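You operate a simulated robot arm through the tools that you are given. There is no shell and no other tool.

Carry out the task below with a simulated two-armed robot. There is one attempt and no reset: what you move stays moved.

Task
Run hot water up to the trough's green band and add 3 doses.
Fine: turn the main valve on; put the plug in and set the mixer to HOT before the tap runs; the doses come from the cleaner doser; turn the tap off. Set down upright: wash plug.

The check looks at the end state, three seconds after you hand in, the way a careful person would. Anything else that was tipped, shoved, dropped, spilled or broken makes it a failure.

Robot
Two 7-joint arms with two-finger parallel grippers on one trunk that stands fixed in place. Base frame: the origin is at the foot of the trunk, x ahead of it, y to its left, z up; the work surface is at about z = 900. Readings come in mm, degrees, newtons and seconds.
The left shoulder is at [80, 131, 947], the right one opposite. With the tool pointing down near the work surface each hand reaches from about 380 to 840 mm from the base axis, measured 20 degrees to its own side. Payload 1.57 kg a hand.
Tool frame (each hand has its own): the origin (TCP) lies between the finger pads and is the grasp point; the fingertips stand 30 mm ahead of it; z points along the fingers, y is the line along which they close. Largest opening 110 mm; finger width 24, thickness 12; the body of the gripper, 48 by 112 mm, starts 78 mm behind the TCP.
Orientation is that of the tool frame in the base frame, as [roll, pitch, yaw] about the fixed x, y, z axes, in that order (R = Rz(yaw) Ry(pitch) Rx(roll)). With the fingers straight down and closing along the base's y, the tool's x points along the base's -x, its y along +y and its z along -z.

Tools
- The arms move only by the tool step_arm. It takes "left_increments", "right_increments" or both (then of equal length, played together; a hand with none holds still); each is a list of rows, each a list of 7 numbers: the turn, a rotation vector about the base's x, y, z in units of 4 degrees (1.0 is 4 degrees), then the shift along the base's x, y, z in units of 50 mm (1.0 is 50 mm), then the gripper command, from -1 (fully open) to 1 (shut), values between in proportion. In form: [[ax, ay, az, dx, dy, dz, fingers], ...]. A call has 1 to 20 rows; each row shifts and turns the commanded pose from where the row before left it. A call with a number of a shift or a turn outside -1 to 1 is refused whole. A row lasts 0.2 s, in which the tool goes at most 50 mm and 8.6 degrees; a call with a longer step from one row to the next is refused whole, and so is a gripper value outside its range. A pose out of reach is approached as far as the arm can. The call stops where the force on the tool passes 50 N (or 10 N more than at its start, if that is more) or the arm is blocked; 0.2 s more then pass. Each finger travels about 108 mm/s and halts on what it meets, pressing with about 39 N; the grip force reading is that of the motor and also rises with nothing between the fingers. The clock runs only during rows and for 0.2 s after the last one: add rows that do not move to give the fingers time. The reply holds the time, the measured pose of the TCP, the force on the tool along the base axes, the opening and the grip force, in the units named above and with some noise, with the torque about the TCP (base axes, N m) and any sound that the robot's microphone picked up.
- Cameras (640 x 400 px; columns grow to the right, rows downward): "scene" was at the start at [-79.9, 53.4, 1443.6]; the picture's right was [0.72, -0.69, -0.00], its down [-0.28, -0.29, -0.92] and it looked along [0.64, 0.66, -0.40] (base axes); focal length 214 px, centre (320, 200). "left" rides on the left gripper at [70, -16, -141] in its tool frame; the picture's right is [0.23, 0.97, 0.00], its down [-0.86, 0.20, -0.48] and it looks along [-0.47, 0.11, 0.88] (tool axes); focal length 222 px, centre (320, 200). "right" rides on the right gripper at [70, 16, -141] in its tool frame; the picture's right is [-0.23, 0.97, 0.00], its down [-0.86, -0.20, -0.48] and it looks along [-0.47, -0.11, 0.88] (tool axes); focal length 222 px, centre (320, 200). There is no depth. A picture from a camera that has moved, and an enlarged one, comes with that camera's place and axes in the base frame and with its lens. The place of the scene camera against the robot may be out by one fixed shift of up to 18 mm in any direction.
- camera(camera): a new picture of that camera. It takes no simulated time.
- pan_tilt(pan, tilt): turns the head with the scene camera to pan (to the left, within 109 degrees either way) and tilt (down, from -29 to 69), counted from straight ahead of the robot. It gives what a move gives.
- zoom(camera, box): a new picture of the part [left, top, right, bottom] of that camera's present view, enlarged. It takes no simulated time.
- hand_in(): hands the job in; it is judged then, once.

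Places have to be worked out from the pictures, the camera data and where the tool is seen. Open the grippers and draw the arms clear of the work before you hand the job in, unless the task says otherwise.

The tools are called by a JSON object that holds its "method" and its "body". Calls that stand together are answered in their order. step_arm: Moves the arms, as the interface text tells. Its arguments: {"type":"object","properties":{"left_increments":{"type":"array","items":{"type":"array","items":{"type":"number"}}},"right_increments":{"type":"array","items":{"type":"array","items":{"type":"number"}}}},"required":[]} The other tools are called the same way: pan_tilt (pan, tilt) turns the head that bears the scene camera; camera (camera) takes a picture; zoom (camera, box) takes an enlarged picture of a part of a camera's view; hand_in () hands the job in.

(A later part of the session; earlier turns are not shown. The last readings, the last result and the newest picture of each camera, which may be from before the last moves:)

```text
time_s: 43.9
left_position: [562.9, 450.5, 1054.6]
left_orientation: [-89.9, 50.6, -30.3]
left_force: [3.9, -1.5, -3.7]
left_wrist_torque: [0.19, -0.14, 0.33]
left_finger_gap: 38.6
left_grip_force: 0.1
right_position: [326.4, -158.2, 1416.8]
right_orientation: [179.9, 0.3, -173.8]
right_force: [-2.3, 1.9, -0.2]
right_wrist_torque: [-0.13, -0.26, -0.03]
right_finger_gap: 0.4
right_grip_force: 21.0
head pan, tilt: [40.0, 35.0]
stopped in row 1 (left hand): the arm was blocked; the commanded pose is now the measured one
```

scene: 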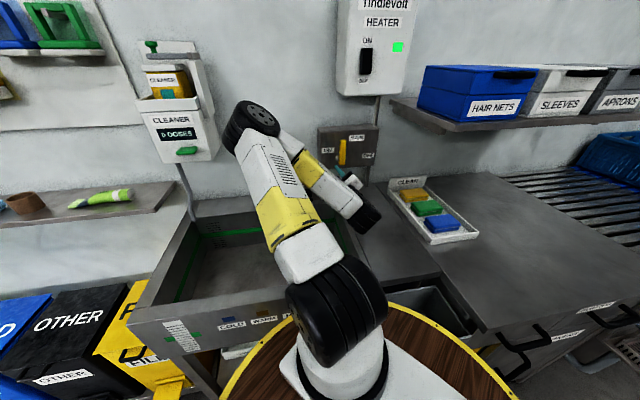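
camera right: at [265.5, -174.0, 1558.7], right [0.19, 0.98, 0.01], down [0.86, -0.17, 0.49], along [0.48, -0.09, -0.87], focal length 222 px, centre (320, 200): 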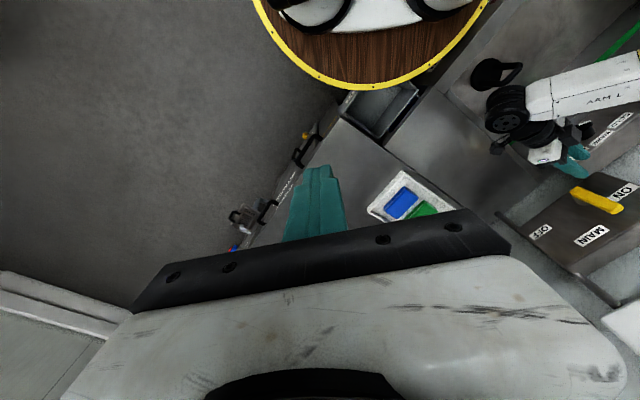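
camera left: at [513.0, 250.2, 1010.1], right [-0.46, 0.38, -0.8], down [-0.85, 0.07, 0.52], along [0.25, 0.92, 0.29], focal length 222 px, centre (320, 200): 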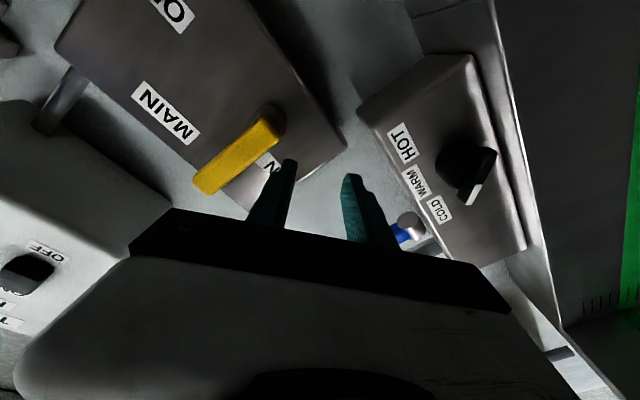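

The arms keep drifting even without a commanded move, so I need to find the contact. Pictures take no simulated time, so I'll look before advancing the clock.

{"method": "camera", "body": {"camera": "scene"}}

{"method": "camera", "body": {"camera": "left"}}

{"method": "camera", "body": {"camera": "right"}}

{"method": "zoom", "body": {"camera": "right", "box": [440, 30, 640, 200]}}

```text
taken
```

scene: 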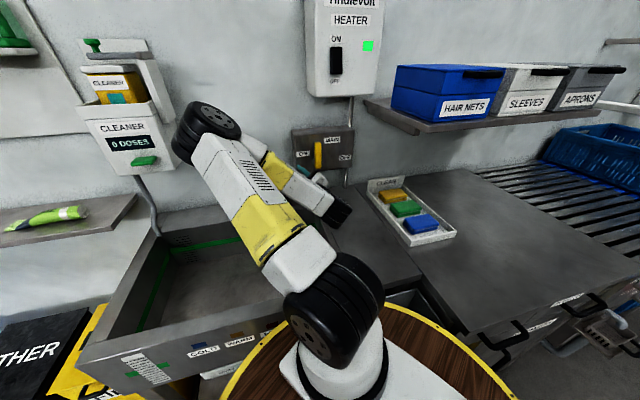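

```text
taken
camera left: at [540.4, 299.6, 1011.4], right [-0.53, 0.31, -0.79], down [-0.84, -0.06, 0.53], along [0.12, 0.95, 0.29], focal length 222 px, centre (320, 200)
```

left: 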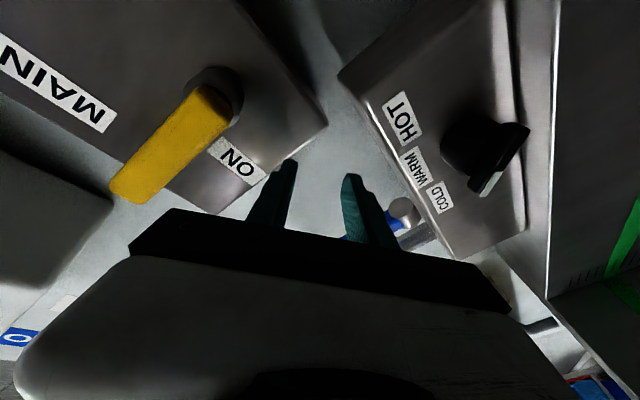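

```text
taken
camera right: at [255.4, -147.9, 1557.4], right [0.12, 0.99, 0.0], down [0.87, -0.11, 0.48], along [0.48, -0.06, -0.88], focal length 222 px, centre (320, 200)
```

right: 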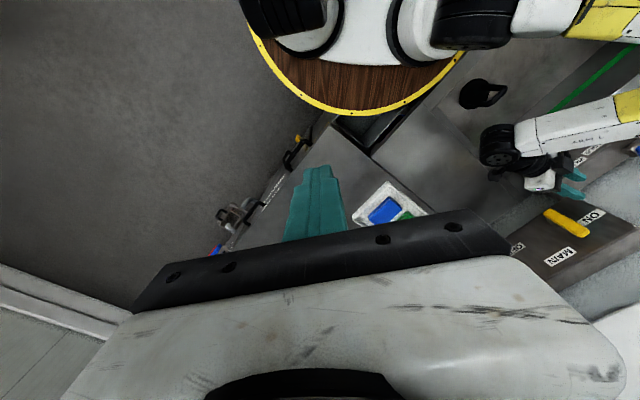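

```text
2.35 times, centred on (540, 115) of right
camera zoom: at [255.4, -147.9, 1557.4], right [0.12, 0.99, 0.0], down [0.87, -0.11, 0.48], along [0.48, -0.06, -0.88], focal length 523 px, centre (-198, 400)
```

zoom: 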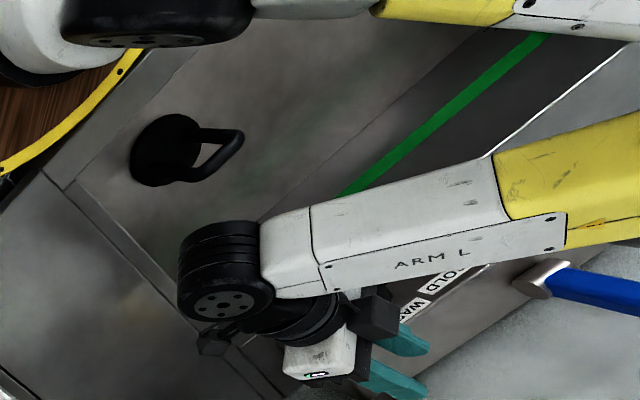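

I'll read the scene camera's current pose and look around the head for contact, which costs no time.

{"method": "zoom", "body": {"camera": "scene", "box": [220, 200, 480, 400]}}

{"method": "zoom", "body": {"camera": "right", "box": [220, 0, 640, 130]}}

```text
2.00 times, centred on (350, 300) of scene
camera zoom: at [8.9, 33.0, 1426.2], right [0.49, -0.87, 0.0], down [-0.5, -0.28, -0.82], along [0.71, 0.41, -0.57], focal length 429 px, centre (260, 0)
```

zoom: 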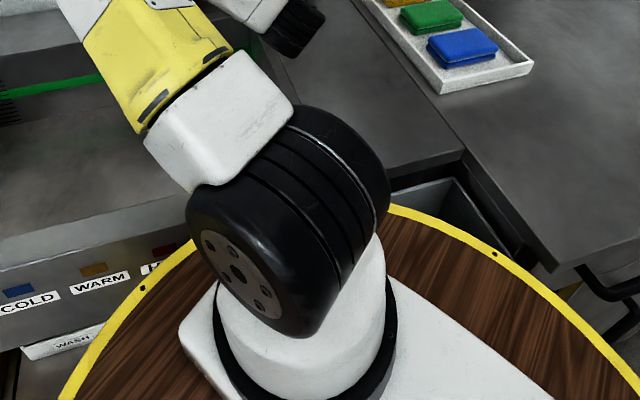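

```text
1.52 times, centred on (430, 65) of right
camera zoom: at [255.4, -147.9, 1557.4], right [0.12, 0.99, 0.0], down [0.87, -0.11, 0.48], along [0.48, -0.06, -0.88], focal length 338 px, centre (152, 406)
```

zoom: 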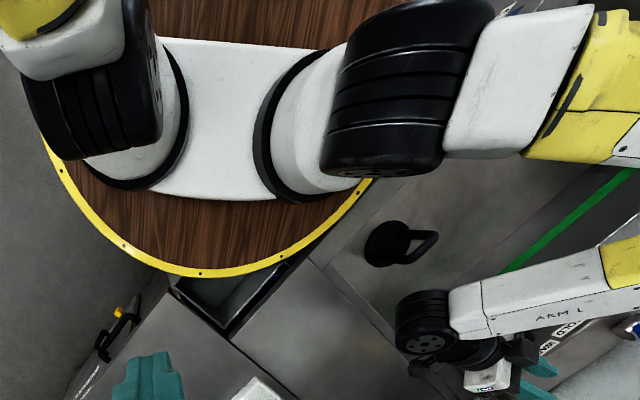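

The robot's whole base appears to have slid about 80 mm forward and turned clockwise, and the left elbow may be near the faucet. I'll take one still row on the right hand only and see whether it's still moving.

{"method": "step_arm", "body": {"right_increments": [[0, 0, 0, 0, 0, 0, 1]]}}

{"method": "zoom", "body": {"camera": "scene", "box": [0, 0, 640, 400]}}

{"method": "camera", "body": {"camera": "right"}}

```text
time_s: 44.3
left_position: [350.3, 612.8, 1062.6]
left_orientation: [-96.8, 51.0, -17.7]
left_force: [218.4, -50.6, -61.6]
left_wrist_torque: [9.41, 3.94, 30.76]
left_finger_gap: 38.5
left_grip_force: 0.0
right_position: [255.7, -47.2, 1403.9]
right_orientation: [179.7, -1.6, -155.6]
right_force: [-8.8, 11.2, -0.5]
right_wrist_torque: [-1.09, -0.8, 0.22]
right_finger_gap: 0.0
right_grip_force: 21.1
head pan, tilt: [40.0, 35.0]
stopped in row 1 (left hand): the arm was blocked; the commanded pose is now the measured one
```

```text
1.00 times, centred on (320, 200) of scene (not enlarged: the box is as wide or as high as the picture)
camera zoom: at [-18.7, 33.3, 1427.0], right [0.59, -0.8, -0.01], down [-0.47, -0.34, -0.81], along [0.65, 0.49, -0.58], focal length 214 px, centre (320, 200)
```

zoom: 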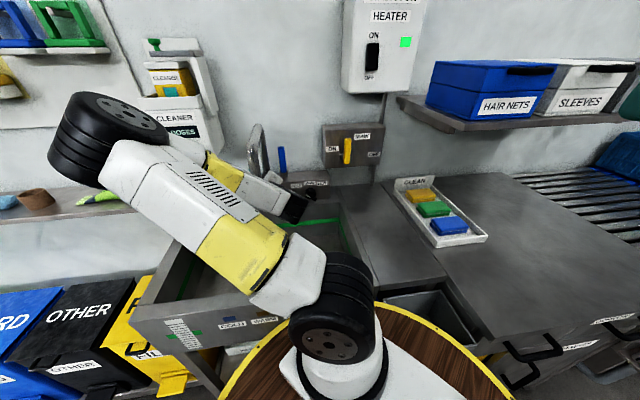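

```text
taken
camera right: at [189.4, -59.4, 1546.7], right [-0.2, 0.98, 0.0], down [0.87, 0.17, 0.45], along [0.45, 0.09, -0.89], focal length 222 px, centre (320, 200)
```

right: 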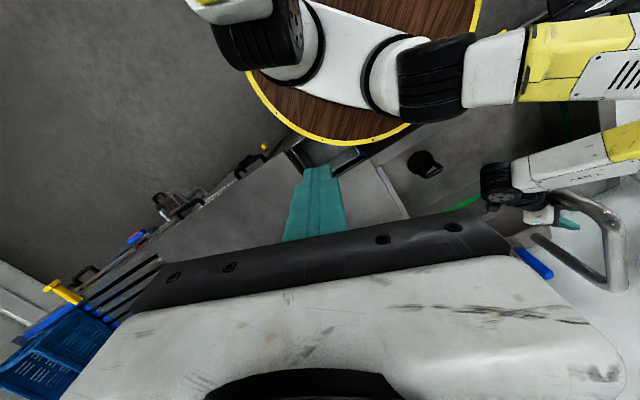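

The left hand has swung left into the faucet arch with 218 N on it, and both arms are drifting left. I'll pull the left hand back out along the way it came and return the right hand to its place at the same time.

{"method": "step_arm", "body": {"left_increments": [[0, 0, -0.5, 0.6, -0.45, 0, 0.3], [0, 0, -0.5, 0.6, -0.45, 0, 0.3], [0, 0, -0.5, 0.6, -0.45, 0, 0.3]], "right_increments": [[0, 0, -1, 0.31, -0.52, 0, 1], [0, 0, -1, 0.31, -0.52, 0, 1], [0, 0, -1, 0.31, -0.52, 0, 1]]}}

{"method": "zoom", "body": {"camera": "scene", "box": [0, 0, 640, 400]}}

{"method": "camera", "body": {"camera": "right"}}

```text
time_s: 44.6
left_position: [270.3, 628.9, 1057.6]
left_orientation: [-92.6, 51.0, -9.0]
left_force: [-5.7, 6.3, 0.8]
left_wrist_torque: [0.06, 0.0, -0.54]
left_finger_gap: 38.5
left_grip_force: 0.1
right_position: [212.4, -40.0, 1410.7]
right_orientation: [-179.3, -0.1, -154.7]
right_force: [-1.4, -1.8, 1.4]
right_wrist_torque: [0.14, -0.11, 0.0]
right_finger_gap: 0.3
right_grip_force: 20.8
head pan, tilt: [40.0, 35.0]
stopped in row 1 (left hand): the arm was blocked; the commanded pose is now the measured one
```

```text
1.00 times, centred on (320, 200) of scene (not enlarged: the box is as wide or as high as the picture)
camera zoom: at [-88.5, 43.9, 1425.7], right [0.65, -0.76, 0.0], down [-0.44, -0.37, -0.82], along [0.63, 0.53, -0.57], focal length 214 px, centre (320, 200)
```

zoom: 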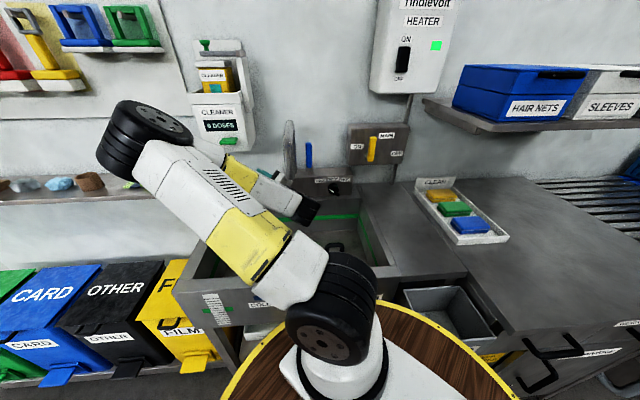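

```text
taken
camera right: at [143.4, -53.3, 1551.0], right [-0.21, 0.98, -0.01], down [0.86, 0.19, 0.48], along [0.47, 0.09, -0.88], focal length 222 px, centre (320, 200)
```

right: 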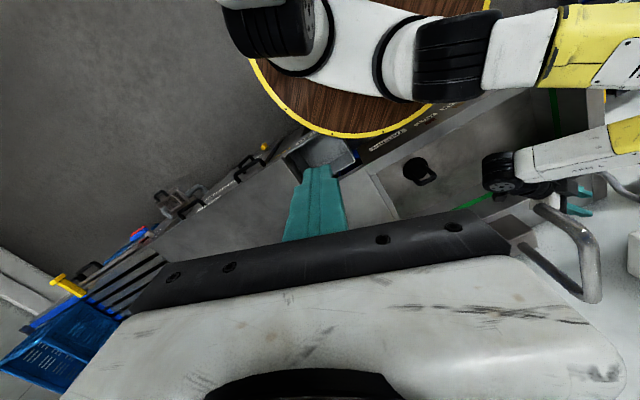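

The base has come back close to its original place and the forces have dropped. I'll check the picture around the left hand and faucet before moving.

{"method": "camera", "body": {"camera": "left"}}

{"method": "zoom", "body": {"camera": "scene", "box": [180, 100, 420, 260]}}

{"method": "zoom", "body": {"camera": "right", "box": [440, 120, 640, 320]}}

```text
taken
camera left: at [308.7, 481.1, 1017.5], right [-0.61, 0.05, -0.79], down [-0.74, -0.37, 0.55], along [-0.27, 0.93, 0.27], focal length 222 px, centre (320, 200)
```

left: 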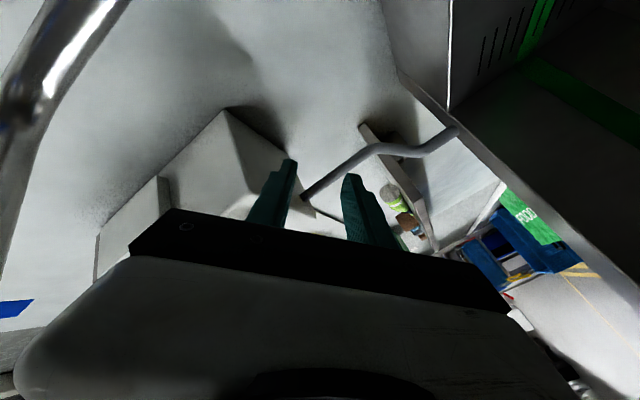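

```text
2.50 times, centred on (300, 180) of scene
camera zoom: at [-88.5, 43.9, 1425.7], right [0.65, -0.76, 0.0], down [-0.44, -0.37, -0.82], along [0.63, 0.53, -0.57], focal length 536 px, centre (370, 250)
```

zoom: 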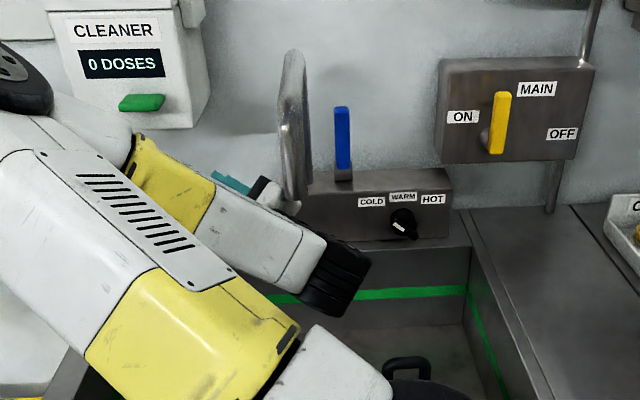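

```text
2.00 times, centred on (540, 220) of right
camera zoom: at [143.4, -53.3, 1551.0], right [-0.21, 0.98, -0.01], down [0.86, 0.19, 0.48], along [0.47, 0.09, -0.88], focal length 444 px, centre (-120, 160)
```

zoom: 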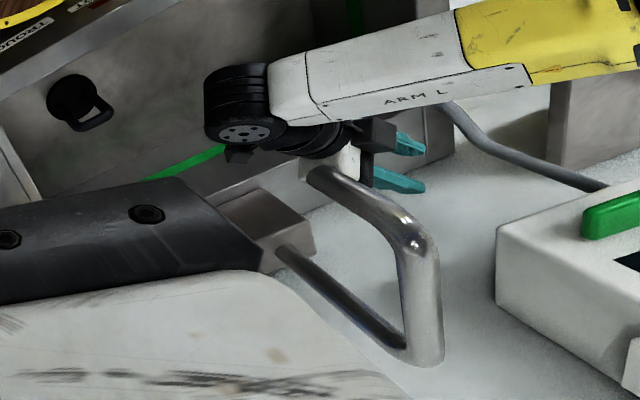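

The faucet, tap lever and valve look intact, but the knob's white mark seems to have moved. I'll zoom closer on the mixer and trough.

{"method": "zoom", "body": {"camera": "scene", "box": [290, 160, 370, 210]}}

{"method": "zoom", "body": {"camera": "scene", "box": [180, 60, 300, 180]}}

```text
8.00 times, centred on (330, 185) of scene
camera zoom: at [-88.5, 43.9, 1425.7], right [0.65, -0.76, 0.0], down [-0.44, -0.37, -0.82], along [0.63, 0.53, -0.57], focal length 1716 px, centre (240, 320)
```

zoom: 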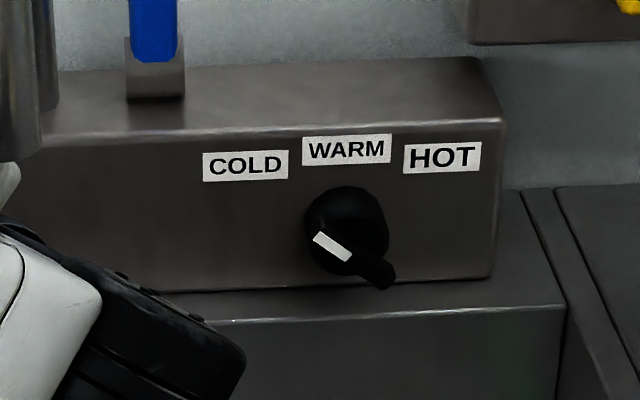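

```text
3.33 times, centred on (240, 120) of scene
camera zoom: at [-88.5, 43.9, 1425.7], right [0.65, -0.76, 0.0], down [-0.44, -0.37, -0.82], along [0.63, 0.53, -0.57], focal length 715 px, centre (587, 467)
```

zoom: 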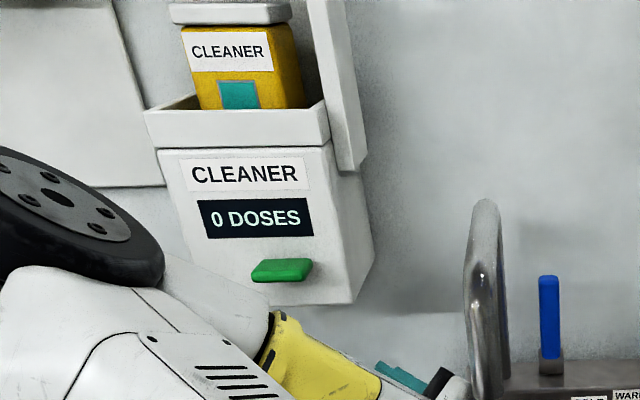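

The knob, tap and doser are unchanged. I'll hold both arms still for one row to see whether the system is stable now.

{"method": "step_arm", "body": {"left_increments": [[0, 0, 0, 0, 0, 0, 0.3]], "right_increments": [[0, 0, 0, 0, 0, 0, 1]]}}

{"method": "zoom", "body": {"camera": "scene", "box": [0, 0, 640, 400]}}

```text
time_s: 44.9
left_position: [296.6, 625.8, 1053.1]
left_orientation: [-93.0, 51.0, -10.2]
left_force: [-4.6, 38.2, -4.9]
left_wrist_torque: [-1.35, -0.33, -0.7]
left_finger_gap: 38.8
left_grip_force: 0.1
right_position: [236.9, -42.6, 1407.3]
right_orientation: [-179.3, -1.0, -155.9]
right_force: [-1.0, 2.5, 0.5]
right_wrist_torque: [-0.09, -0.06, -0.02]
right_finger_gap: 0.1
right_grip_force: 21.1
head pan, tilt: [40.0, 35.0]
stopped in row 1 (left hand): the force on the tool passed its limit at 76 N (the readings are from after the stop); the commanded pose is now the measured one
```

```text
1.00 times, centred on (320, 200) of scene (not enlarged: the box is as wide or as high as the picture)
camera zoom: at [-79.9, 45.3, 1425.8], right [0.65, -0.76, 0.0], down [-0.44, -0.37, -0.82], along [0.63, 0.53, -0.57], focal length 214 px, centre (320, 200)
```

zoom: 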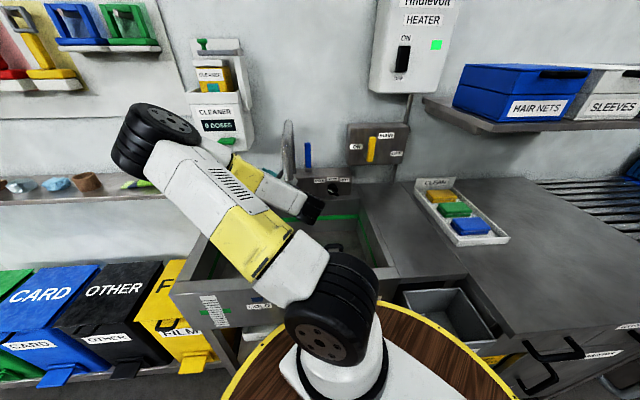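

The base is back within a few millimetres of its original place; the hand is just touching the spout. I'll lower it slightly and shift left, away from the faucet.

{"method": "step_arm", "body": {"left_increments": [[0, 0, 0, -0.15, 0.15, -0.3, 0.3], [0, 0, 0, -0.3, 0.29, -0.3, 0.3], [0, 0, 0, -0.3, 0.29, 0, 0.3], [0, 0, 0, 0, 0, 0, 0.3]]}}

{"method": "zoom", "body": {"camera": "scene", "box": [0, 0, 640, 400]}}

{"method": "zoom", "body": {"camera": "right", "box": [440, 120, 640, 320]}}

```text
time_s: 45.9
left_position: [285.5, 645.1, 1061.6]
left_orientation: [-93.4, 51.1, -10.7]
left_force: [-6.0, -5.4, -13.3]
left_wrist_torque: [2.23, -0.25, -0.87]
left_finger_gap: 38.6
left_grip_force: 0.1
left hand out of reach, approached as far as the arm can: row 1, 2, 3
right_position: [236.1, -45.8, 1407.7]
right_orientation: [-179.4, -0.9, -156.1]
right_force: [-0.3, -0.1, 0.1]
right_wrist_torque: [0.03, 0.01, 0.01]
right_finger_gap: 0.0
right_grip_force: 21.0
head pan, tilt: [40.0, 35.0]
```

```text
1.00 times, centred on (320, 200) of scene (not enlarged: the box is as wide or as high as the picture)
camera zoom: at [-76.7, 43.4, 1425.9], right [0.64, -0.77, 0.0], down [-0.44, -0.37, -0.82], along [0.63, 0.53, -0.57], focal length 214 px, centre (320, 200)
```

zoom: 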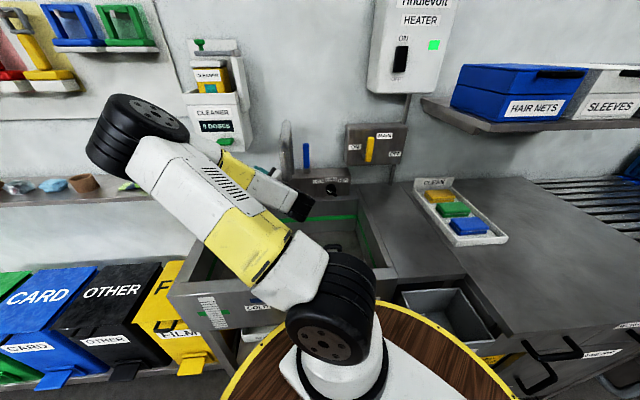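

```text
2.00 times, centred on (540, 220) of right
camera zoom: at [167.4, -56.2, 1549.4], right [-0.19, 0.98, -0.01], down [0.87, 0.17, 0.47], along [0.46, 0.08, -0.88], focal length 444 px, centre (-120, 160)
```

zoom: 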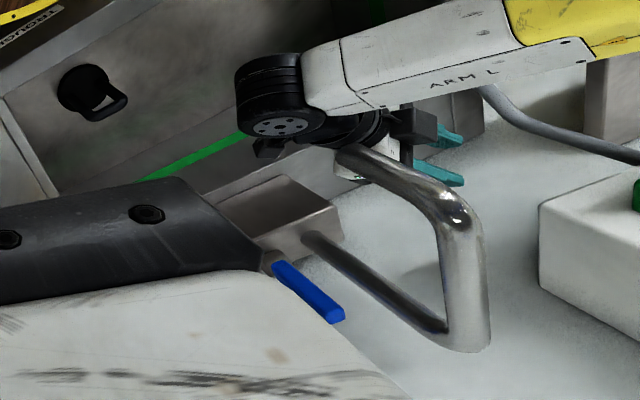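

The base is exactly back at its original place. Undoing the hand's roll should also drop its upper corner away from the spout, so I'll do that in small steps, starting with two rows.

{"method": "step_arm", "body": {"left_increments": [[0.12, 1, 0, 0, 0, 0, 0.3], [0.12, 1, 0, 0, 0, 0, 0.3], [0, 0, 0, 0, 0, 0, 0.3]]}}

{"method": "zoom", "body": {"camera": "scene", "box": [0, 0, 640, 400]}}

```text
time_s: 46.7
left_position: [284.9, 645.8, 1063.4]
left_orientation: [-93.7, 59.2, -11.2]
left_force: [-7.6, 1.0, -3.8]
left_wrist_torque: [0.49, -0.28, -1.19]
left_finger_gap: 38.5
left_grip_force: 0.0
right_position: [235.2, -45.5, 1407.3]
right_orientation: [-179.4, -0.9, -156.1]
right_force: [-0.6, 0.6, 0.5]
right_wrist_torque: [-0.03, 0.0, -0.01]
right_finger_gap: 0.0
right_grip_force: 21.2
head pan, tilt: [40.0, 35.0]
```

```text
1.00 times, centred on (320, 200) of scene (not enlarged: the box is as wide or as high as the picture)
camera zoom: at [-77.0, 43.7, 1425.9], right [0.64, -0.77, 0.0], down [-0.44, -0.37, -0.82], along [0.63, 0.53, -0.57], focal length 214 px, centre (320, 200)
```

zoom: 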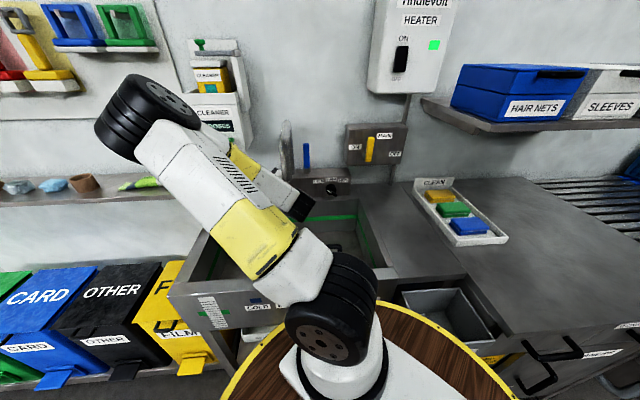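

The roll is unwinding smoothly and the base is stable. I'll continue.

{"method": "step_arm", "body": {"left_increments": [[0.12, 1, 0, 0, 0, 0, 0.3], [0.12, 1, 0, 0, 0, 0, 0.3], [0.12, 1, 0, 0, 0, 0, 0.3], [0, 0, 0, 0, 0, 0, 0.3]]}}

{"method": "zoom", "body": {"camera": "scene", "box": [0, 0, 640, 400]}}

```text
time_s: 47.7
left_position: [283.0, 645.0, 1060.9]
left_orientation: [-97.0, 71.0, -14.0]
left_force: [-22.0, 0.5, -11.6]
left_wrist_torque: [1.85, -0.7, -3.53]
left_finger_gap: 38.4
left_grip_force: 0.1
right_position: [234.1, -45.2, 1407.3]
right_orientation: [-179.4, -1.0, -156.0]
right_force: [1.0, -0.8, 0.3]
right_wrist_torque: [-0.02, -0.03, -0.02]
right_finger_gap: 0.0
right_grip_force: 21.6
head pan, tilt: [40.0, 35.0]
```

```text
1.00 times, centred on (320, 200) of scene (not enlarged: the box is as wide or as high as the picture)
camera zoom: at [-77.7, 43.8, 1425.8], right [0.64, -0.77, 0.0], down [-0.44, -0.37, -0.82], along [0.63, 0.53, -0.57], focal length 214 px, centre (320, 200)
```

zoom: 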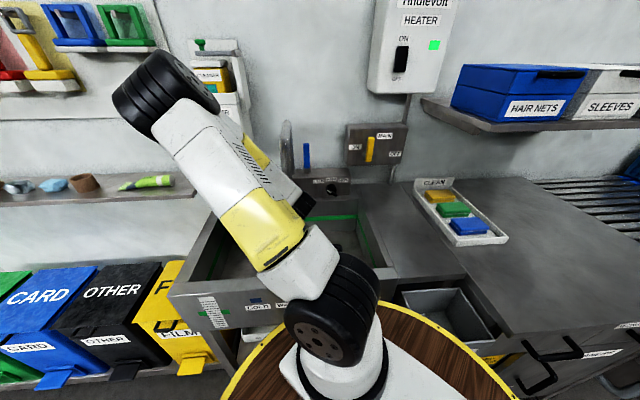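

The hand's body is now rubbing the spout's left side with ~25 N. I'll shift left about 25 mm to clear it.

{"method": "step_arm", "body": {"left_increments": [[0, 0, 0, -0.25, 0.1, -0.1, 0.3], [0, 0, 0, -0.25, 0.1, -0.1, 0.3], [0, 0, 0, 0, 0, 0, 0.3]]}}

{"method": "camera", "body": {"camera": "left"}}

{"method": "zoom", "body": {"camera": "right", "box": [440, 120, 640, 320]}}

```text
time_s: 48.5
left_position: [260.9, 654.9, 1053.1]
left_orientation: [-96.4, 71.0, -13.8]
left_force: [0.4, -1.0, 0.1]
left_wrist_torque: [0.0, 0.04, -0.01]
left_finger_gap: 38.7
left_grip_force: 0.0
right_position: [235.7, -46.0, 1407.5]
right_orientation: [-179.3, -1.1, -156.0]
right_force: [-0.2, -0.1, -0.9]
right_wrist_torque: [0.04, 0.03, -0.01]
right_finger_gap: 0.1
right_grip_force: 21.0
head pan, tilt: [40.0, 35.0]
```

```text
taken
camera left: at [279.2, 507.4, 996.8], right [-0.84, 0.1, -0.53], down [-0.52, -0.38, 0.76], along [-0.13, 0.92, 0.37], focal length 222 px, centre (320, 200)
```

left: 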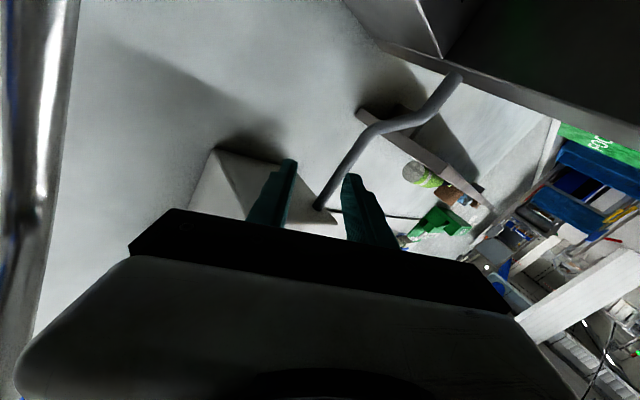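

```text
2.00 times, centred on (540, 220) of right
camera zoom: at [167.6, -56.1, 1549.4], right [-0.19, 0.98, -0.01], down [0.87, 0.17, 0.47], along [0.46, 0.08, -0.88], focal length 444 px, centre (-120, 160)
```

zoom: 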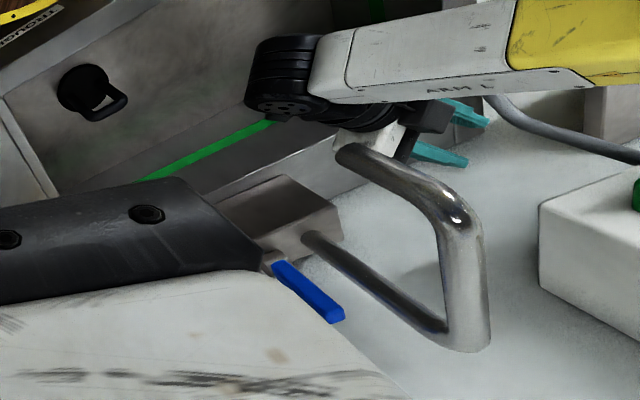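

The hand is free and close to the doser. Adding the doses doesn't depend on the water, so I'll do that now: raise the hand and turn it to face the doser button squarely, in small steps.

{"method": "step_arm", "body": {"left_increments": [[0.1, 0.45, -1, -0.1, 0.089, 0.27, 0.6], [0.15, 0.45, -1, -0.1, 0.089, 0.27, 1], [0.2, 0.45, -1, -0.1, 0.089, 0.27, 1], [0, 0, 0, 0, 0, 0, 1]]}}

{"method": "camera", "body": {"camera": "left"}}

{"method": "zoom", "body": {"camera": "scene", "box": [0, 0, 640, 400]}}

```text
time_s: 49.2
left_position: [281.1, 644.5, 1088.6]
left_orientation: [-101.6, 75.2, -25.1]
left_force: [-9.8, 0.8, 3.3]
left_wrist_torque: [-0.51, -0.07, -1.46]
left_finger_gap: 0.0
left_grip_force: 21.1
left hand out of reach, approached as far as the arm can: row 1, 2, 3
right_position: [235.4, -45.6, 1408.1]
right_orientation: [-179.5, -1.0, -156.1]
right_force: [-0.9, 0.2, 1.0]
right_wrist_torque: [-0.02, 0.0, -0.01]
right_finger_gap: 0.3
right_grip_force: 21.4
head pan, tilt: [40.0, 35.0]
stopped in row 3 (left hand): the force on the tool passed its limit at 74 N (the readings are from after the stop); the commanded pose is now the measured one
```

```text
taken
camera left: at [279.9, 496.3, 1032.1], right [-0.87, 0.19, -0.46], down [-0.5, -0.33, 0.8], along [0.0, 0.93, 0.38], focal length 222 px, centre (320, 200)
```

left: 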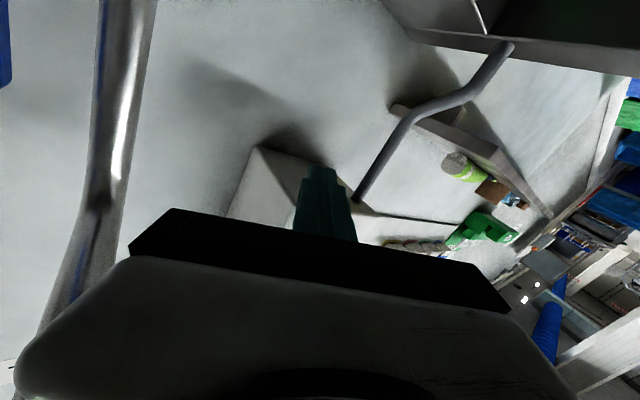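

```text
1.00 times, centred on (320, 200) of scene (not enlarged: the box is as wide or as high as the picture)
camera zoom: at [-77.4, 43.6, 1425.9], right [0.64, -0.77, 0.0], down [-0.44, -0.37, -0.82], along [0.63, 0.53, -0.57], focal length 214 px, centre (320, 200)
```

zoom: 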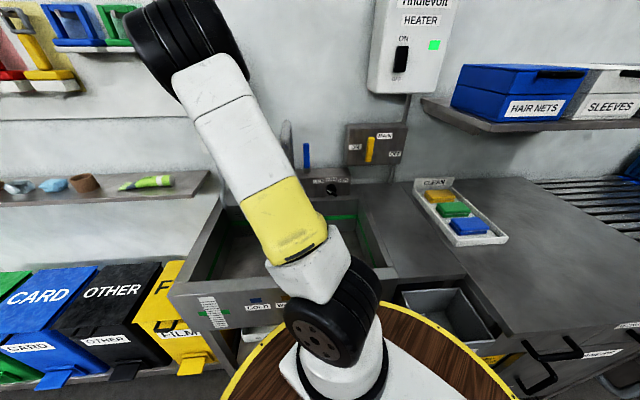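

It can't reach further left in the horizontal pose, and it touched the spout again. A 45° downward tilt suits the arm much better, so I'll tilt the tool down while rising and moving left, away from the spout.

{"method": "step_arm", "body": {"left_increments": [[-0.97, 0.24, 0, -0.2, 0.1, 0.1, 1], [-0.97, 0.24, 0, -0.2, 0.1, 0.2, 1], [-0.97, 0.24, 0, -0.2, 0.1, 0.2, 1], [0, 0, 0, 0, 0, 0, 1]]}}

{"method": "zoom", "body": {"camera": "scene", "box": [0, 0, 640, 400]}}

{"method": "zoom", "body": {"camera": "right", "box": [440, 80, 640, 320]}}

```text
time_s: 50.2
left_position: [258.1, 662.9, 1109.0]
left_orientation: [-137.0, 69.4, -59.0]
left_force: [-0.7, -0.3, -0.2]
left_wrist_torque: [0.01, -0.01, -0.01]
left_finger_gap: 0.0
left_grip_force: 22.0
left hand out of reach, approached as far as the arm can: row 3
right_position: [235.2, -46.1, 1408.5]
right_orientation: [-179.4, -1.0, -156.1]
right_force: [0.2, 1.0, -0.4]
right_wrist_torque: [0.01, -0.01, 0.01]
right_finger_gap: 0.0
right_grip_force: 21.6
head pan, tilt: [40.0, 35.0]
```

```text
1.00 times, centred on (320, 200) of scene (not enlarged: the box is as wide or as high as the picture)
camera zoom: at [-76.5, 43.5, 1425.9], right [0.64, -0.77, 0.0], down [-0.44, -0.37, -0.82], along [0.63, 0.53, -0.57], focal length 214 px, centre (320, 200)
```

zoom: 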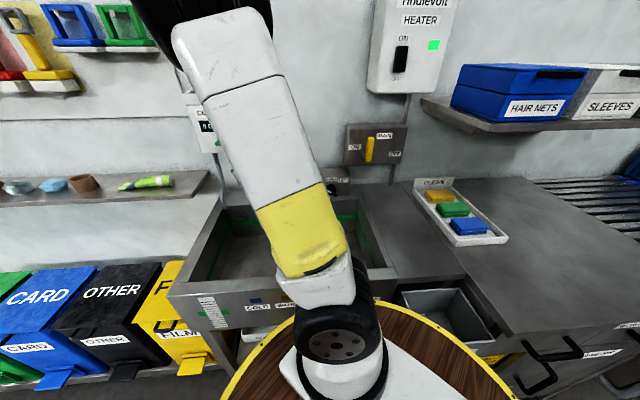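

```text
1.67 times, centred on (540, 200) of right
camera zoom: at [168.0, -56.3, 1549.3], right [-0.19, 0.98, -0.01], down [0.87, 0.17, 0.47], along [0.46, 0.08, -0.88], focal length 370 px, centre (-47, 200)
```

zoom: 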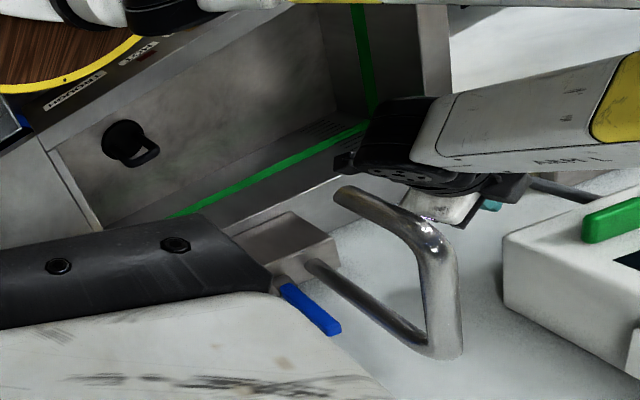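

The contact is gone. I'll keep tilting, turn the heading toward 46°, take out the leftover roll and move toward the doser front.

{"method": "step_arm", "body": {"left_increments": [[-0.85, 0.71, -1, -0.14, 0.07, 0.3, 1], [-0.85, 0.71, -1, -0.14, 0.07, 0.3, 1], [-0.85, 0.71, -1, -0.14, 0.07, 0.3, 1], [0, 0, 0, 0, 0, 0, 1]]}}

{"method": "zoom", "body": {"camera": "scene", "box": [0, 0, 640, 400]}}

{"method": "camera", "body": {"camera": "left"}}

```text
time_s: 51.0
left_position: [299.7, 680.7, 1125.6]
left_orientation: [-163.3, 60.2, -92.5]
left_force: [-19.8, 15.7, -0.2]
left_wrist_torque: [-2.09, 0.07, -5.02]
left_finger_gap: 0.0
left_grip_force: 21.3
left hand out of reach, approached as far as the arm can: row 1, 2, 3
right_position: [234.9, -44.4, 1408.3]
right_orientation: [-179.4, -0.9, -156.2]
right_force: [-0.2, 0.0, 0.4]
right_wrist_torque: [0.01, -0.02, -0.03]
right_finger_gap: 0.0
right_grip_force: 21.5
head pan, tilt: [40.0, 35.0]
stopped in row 4 (left hand): the force on the tool passed its limit at 74 N (the readings are from after the stop); the commanded pose is now the measured one
```

```text
1.00 times, centred on (320, 200) of scene (not enlarged: the box is as wide or as high as the picture)
camera zoom: at [-78.2, 44.7, 1425.8], right [0.64, -0.77, 0.0], down [-0.44, -0.37, -0.82], along [0.63, 0.53, -0.57], focal length 214 px, centre (320, 200)
```

zoom: 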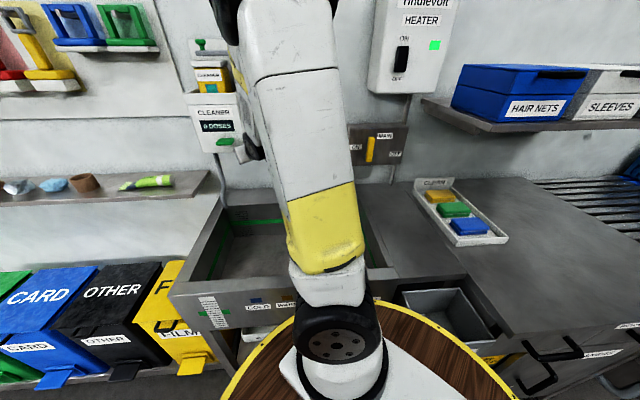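

```text
taken
camera left: at [268.2, 524.4, 1133.8], right [-0.93, 0.17, -0.34], down [-0.32, 0.09, 0.94], along [0.19, 0.98, -0.03], focal length 222 px, centre (320, 200)
```

left: 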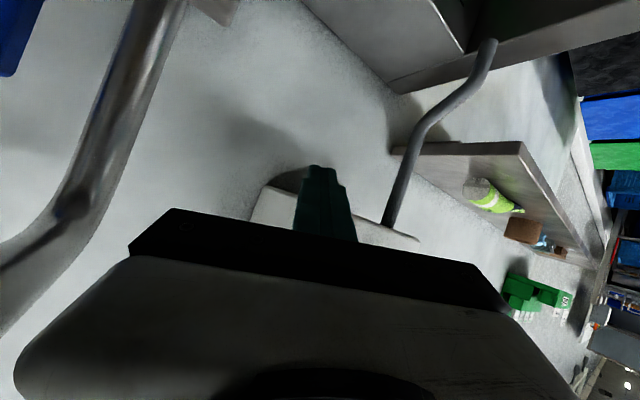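

The hand keeps getting drawn toward the spout because this arm posture is near its limits. I'll back away from the wall, rise and tilt down to unwind into the comfortable tool-down posture.

{"method": "step_arm", "body": {"left_increments": [[-0.93, 0.365, 0, -0.15, -0.2, 0.3, 1], [-0.93, 0.365, 0, -0.15, -0.3, 0.4, 1], [-0.93, 0.365, 0, -0.15, -0.3, 0.4, 1], [0, 0, 0, 0, 0, 0, 1]]}}

{"method": "zoom", "body": {"camera": "scene", "box": [0, 0, 640, 400]}}

{"method": "zoom", "body": {"camera": "right", "box": [440, 60, 640, 320]}}

```text
time_s: 52.0
left_position: [288.7, 641.4, 1169.4]
left_orientation: [-169.0, 48.8, -97.4]
left_force: [0.6, 0.5, -1.3]
left_wrist_torque: [0.01, 0.0, 0.0]
left_finger_gap: 0.0
left_grip_force: 20.8
left hand out of reach, approached as far as the arm can: row 1
right_position: [235.6, -46.4, 1407.9]
right_orientation: [-179.4, -1.1, -156.2]
right_force: [0.5, 0.2, -0.1]
right_wrist_torque: [0.03, -0.02, -0.02]
right_finger_gap: 0.0
right_grip_force: 20.9
head pan, tilt: [40.0, 35.0]
```

```text
1.00 times, centred on (320, 200) of scene (not enlarged: the box is as wide or as high as the picture)
camera zoom: at [-76.2, 43.3, 1425.9], right [0.64, -0.77, 0.0], down [-0.44, -0.37, -0.82], along [0.63, 0.53, -0.57], focal length 214 px, centre (320, 200)
```

zoom: 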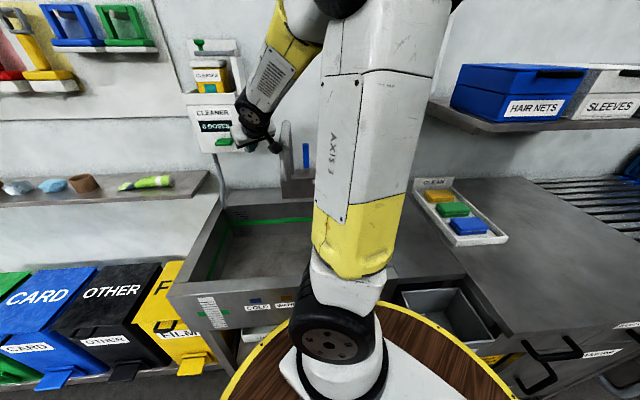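

```text
1.54 times, centred on (540, 190) of right
camera zoom: at [168.2, -56.7, 1549.3], right [-0.19, 0.98, -0.01], down [0.87, 0.17, 0.47], along [0.46, 0.07, -0.88], focal length 342 px, centre (-18, 215)
```

zoom: 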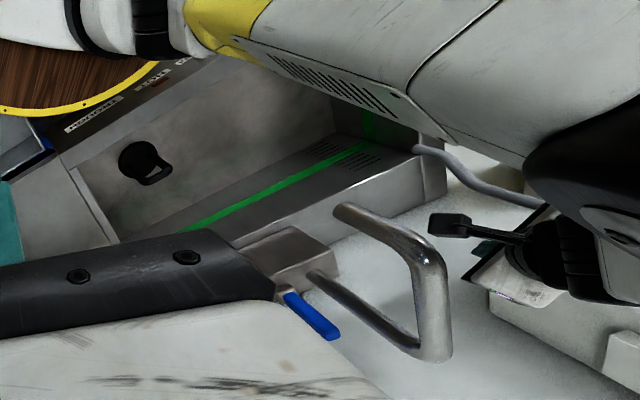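

The arm is back in its good elbow-up posture and free of contact. I'll look at the doser from the left camera to locate the button.

{"method": "camera", "body": {"camera": "left"}}

{"method": "zoom", "body": {"camera": "scene", "box": [170, 60, 330, 180]}}

{"method": "camera", "body": {"camera": "right"}}

```text
taken
camera left: at [257.5, 491.5, 1211.2], right [-0.95, 0.11, -0.29], down [-0.25, 0.27, 0.93], along [0.19, 0.95, -0.23], focal length 222 px, centre (320, 200)
```

left: 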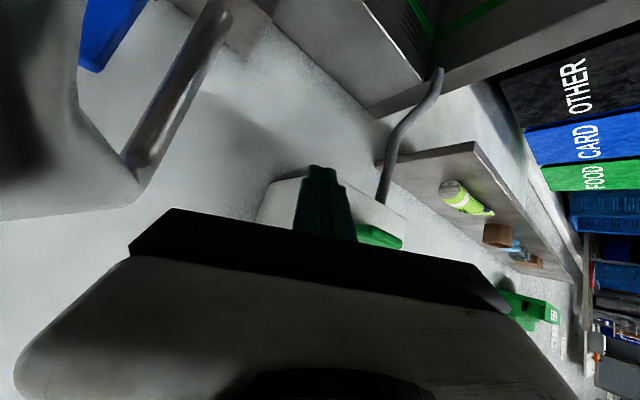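

```text
3.33 times, centred on (250, 120) of scene
camera zoom: at [-76.2, 43.3, 1425.9], right [0.64, -0.77, 0.0], down [-0.44, -0.37, -0.82], along [0.63, 0.53, -0.57], focal length 715 px, centre (553, 467)
```

zoom: 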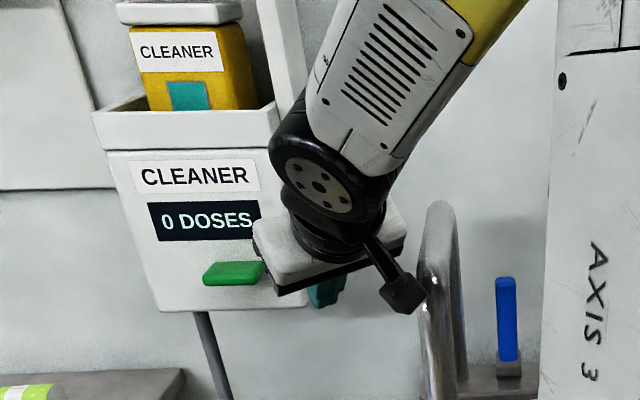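

```text
taken
camera right: at [168.2, -56.7, 1549.3], right [-0.19, 0.98, -0.01], down [0.87, 0.17, 0.47], along [0.46, 0.07, -0.88], focal length 222 px, centre (320, 200)
```

right: 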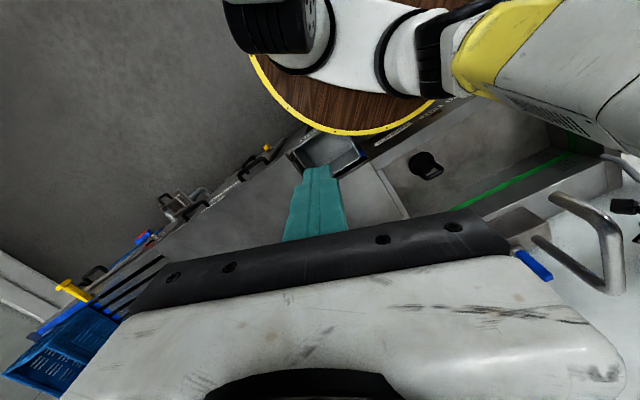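

The button is at about (236,696,1183), with the fingertip just right of the doser. I'll back off slightly and swing the hand in front of the button.

{"method": "step_arm", "body": {"left_increments": [[0.14, 0.26, -1, -0.4, -0.5, 0.1, 1], [0.14, 0.26, -1, -0.264, 0.1, 0.112, 1], [0.14, 0.26, -1, -0.264, 0.164, 0.112, 1], [0, 0, 0, 0, 0, 0, 1]]}}

{"method": "zoom", "body": {"camera": "scene", "box": [170, 60, 330, 180]}}

{"method": "camera", "body": {"camera": "scene"}}

```text
time_s: 53.0
left_position: [239.0, 629.1, 1186.8]
left_orientation: [-174.3, 49.5, -113.4]
left_force: [-0.9, -0.3, -0.1]
left_wrist_torque: [0.0, -0.01, -0.01]
left_finger_gap: 0.0
left_grip_force: 21.4
right_position: [236.5, -47.0, 1407.7]
right_orientation: [-179.3, -1.1, -156.1]
right_force: [-0.4, 0.3, -0.5]
right_wrist_torque: [-0.01, 0.01, -0.04]
right_finger_gap: 0.0
right_grip_force: 21.3
head pan, tilt: [40.0, 35.0]
```

```text
3.33 times, centred on (250, 120) of scene
camera zoom: at [-76.6, 43.5, 1425.9], right [0.64, -0.77, 0.0], down [-0.44, -0.37, -0.82], along [0.63, 0.53, -0.57], focal length 715 px, centre (553, 467)
```

zoom: 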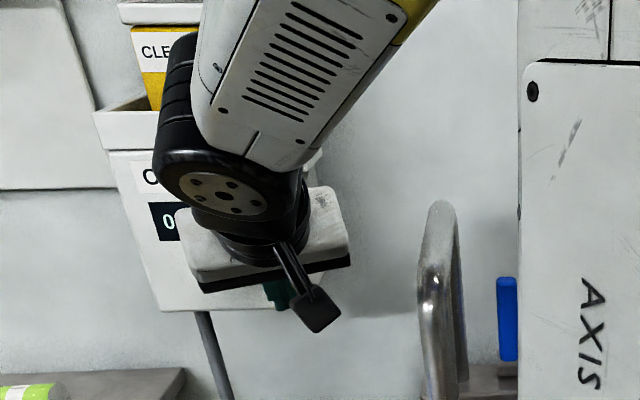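

```text
taken
```

scene: 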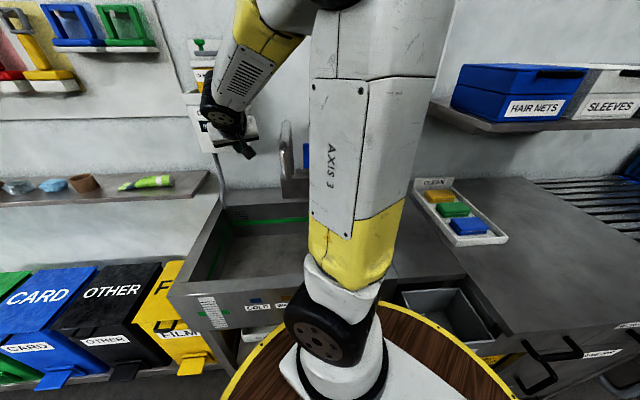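

That was reachable with no contact. I'll continue left to line up with the button.

{"method": "step_arm", "body": {"left_increments": [[0.1, 0.2, -1, -0.36, 0.35, 0.15, 1], [0.1, 0.2, -1, -0.36, 0.35, 0.1, 1], [0.05, 0.1, -1, 0, 0, 0, 1], [0, 0, 0, 0, 0, 0, 1]]}}

{"method": "camera", "body": {"camera": "left"}}

{"method": "zoom", "body": {"camera": "scene", "box": [170, 60, 330, 180]}}

{"method": "camera", "body": {"camera": "right"}}

```text
time_s: 54.0
left_position: [202.5, 665.4, 1198.2]
left_orientation: [-177.8, 49.4, -128.0]
left_force: [-0.2, 0.0, -0.5]
left_wrist_torque: [-0.04, -0.02, 0.0]
left_finger_gap: 0.0
left_grip_force: 20.7
right_position: [235.8, -46.3, 1407.1]
right_orientation: [-179.3, -1.0, -156.1]
right_force: [-0.5, 0.3, 0.6]
right_wrist_torque: [0.03, -0.03, -0.01]
right_finger_gap: 0.0
right_grip_force: 21.2
head pan, tilt: [40.0, 35.0]
```

```text
taken
camera left: at [117.3, 537.8, 1237.9], right [-0.84, 0.51, -0.2], down [-0.05, 0.29, 0.96], along [0.54, 0.81, -0.22], focal length 222 px, centre (320, 200)
```

left: 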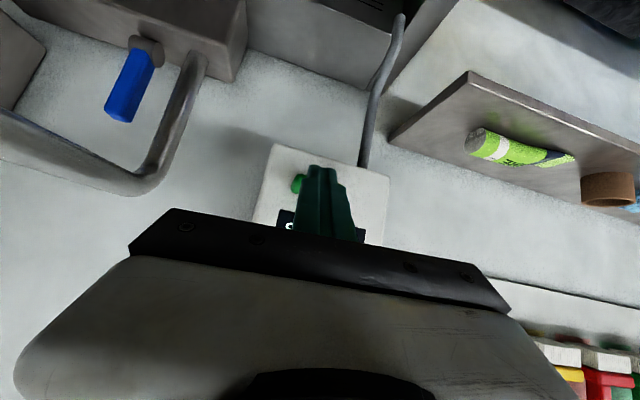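

```text
3.33 times, centred on (250, 120) of scene
camera zoom: at [-76.6, 43.5, 1425.9], right [0.64, -0.77, 0.0], down [-0.44, -0.37, -0.82], along [0.63, 0.53, -0.57], focal length 715 px, centre (553, 467)
```

zoom: 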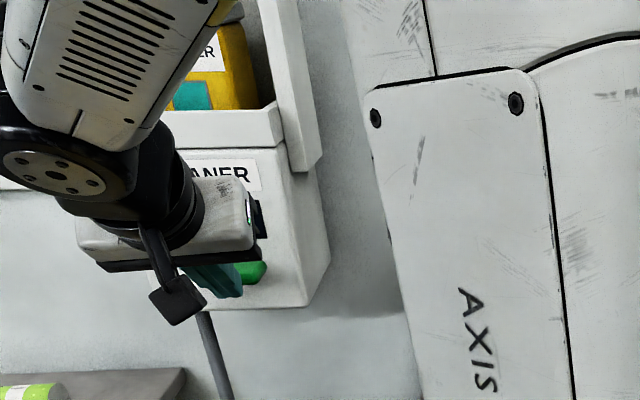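

```text
taken
camera right: at [167.8, -56.3, 1549.3], right [-0.19, 0.98, -0.01], down [0.87, 0.17, 0.47], along [0.46, 0.08, -0.88], focal length 222 px, centre (320, 200)
```

right: 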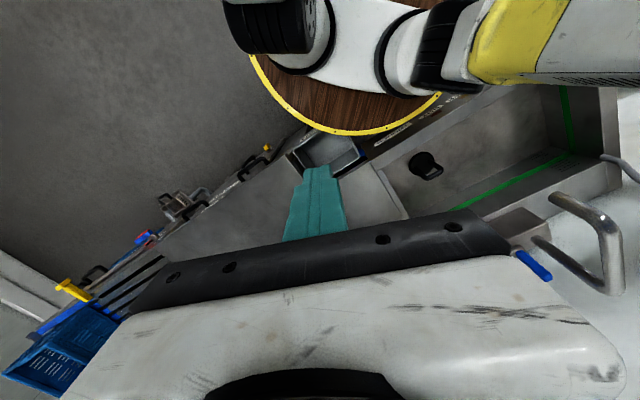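

The fingertip is in front of the doser with part of the green button visible beside it. I'll zoom in to judge the offset.

{"method": "zoom", "body": {"camera": "left", "box": [240, 130, 400, 250]}}

```text
3.33 times, centred on (320, 190) of left
camera zoom: at [117.3, 537.8, 1237.9], right [-0.84, 0.51, -0.2], down [-0.05, 0.29, 0.96], along [0.54, 0.81, -0.22], focal length 740 px, centre (320, 233)
```

zoom: 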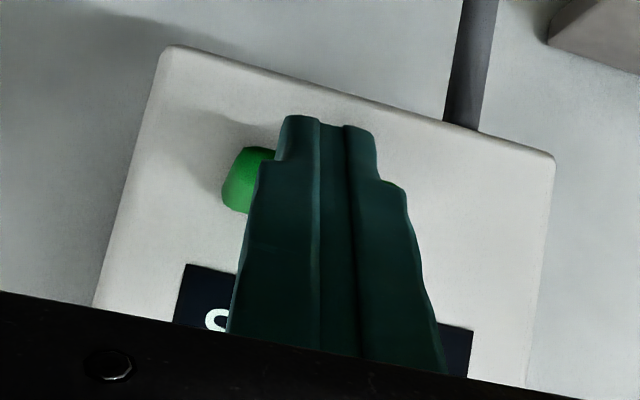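

The tip is nearly centred on the button horizontally and ~6 mm low. I'll raise it slightly and press forward gently.

{"method": "step_arm", "body": {"left_increments": [[0, 0, 0, 0, 0, 0.13, 1], [0, 0, 0, 0.14, 0.144, 0, 1], [0, 0, 0, 0.1, 0.1, 0, 1], [0, 0, 0, 0.05, 0.05, 0, 1], [0, 0, 0, 0.05, 0.05, 0, 1]]}}

{"method": "zoom", "body": {"camera": "left", "box": [240, 130, 400, 250]}}

```text
time_s: 55.2
left_position: [217.8, 682.4, 1205.8]
left_orientation: [-177.7, 49.3, -127.8]
left_force: [-9.9, -8.9, 0.9]
left_wrist_torque: [-0.11, 0.1, -0.14]
left_finger_gap: 0.0
left_grip_force: 20.7
right_position: [235.9, -46.5, 1407.2]
right_orientation: [-179.5, -0.9, -156.0]
right_force: [-0.7, -0.2, -0.6]
right_wrist_torque: [-0.02, 0.01, -0.04]
right_finger_gap: 0.0
right_grip_force: 21.3
head pan, tilt: [40.0, 35.0]
```

```text
3.33 times, centred on (320, 190) of left
camera zoom: at [132.7, 554.1, 1244.9], right [-0.84, 0.5, -0.2], down [-0.05, 0.29, 0.96], along [0.54, 0.81, -0.22], focal length 740 px, centre (320, 233)
```

zoom: 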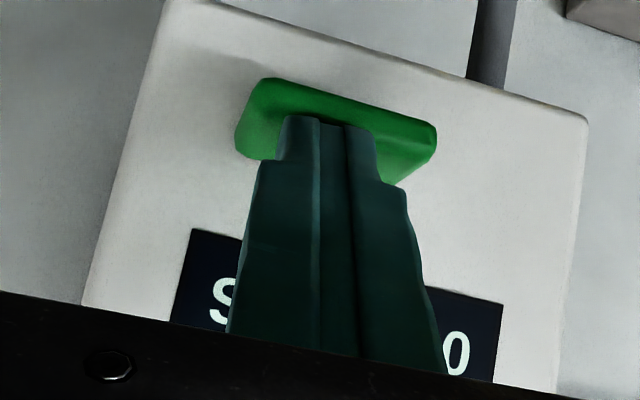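

There's light contact (~13 N) and the display still reads 0. I'll press a bit further.

{"method": "step_arm", "body": {"left_increments": [[0, 0, 0, 0.06, 0.06, 0, 1], [0, 0, 0, 0.06, 0.06, 0, 1], [0, 0, 0, 0, 0, 0, 1]]}}

{"method": "zoom", "body": {"camera": "left", "box": [240, 130, 400, 250]}}

```text
time_s: 56.0
left_position: [227.2, 689.3, 1206.5]
left_orientation: [-177.7, 49.4, -127.9]
left_force: [1.4, 0.2, 3.1]
left_wrist_torque: [0.03, -0.06, -0.02]
left_finger_gap: 0.0
left_grip_force: 21.4
right_position: [235.9, -46.0, 1407.3]
right_orientation: [-179.4, -1.1, -156.1]
right_force: [0.1, 0.3, 1.0]
right_wrist_torque: [0.01, 0.01, 0.03]
right_finger_gap: 0.0
right_grip_force: 20.7
head pan, tilt: [40.0, 35.0]
```

```text
3.33 times, centred on (320, 190) of left
camera zoom: at [141.4, 561.0, 1244.7], right [-0.84, 0.51, -0.2], down [-0.05, 0.29, 0.96], along [0.54, 0.81, -0.22], focal length 740 px, centre (320, 233)
```

zoom: 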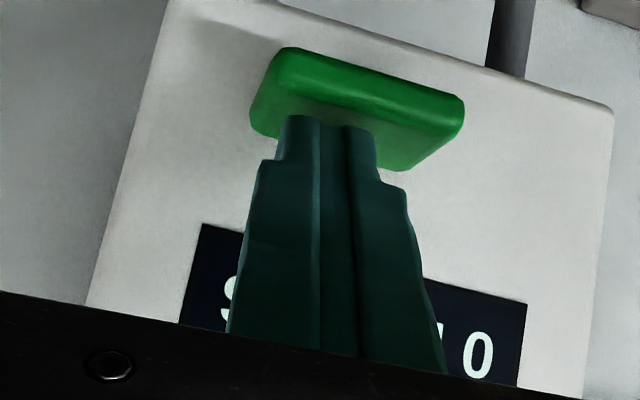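

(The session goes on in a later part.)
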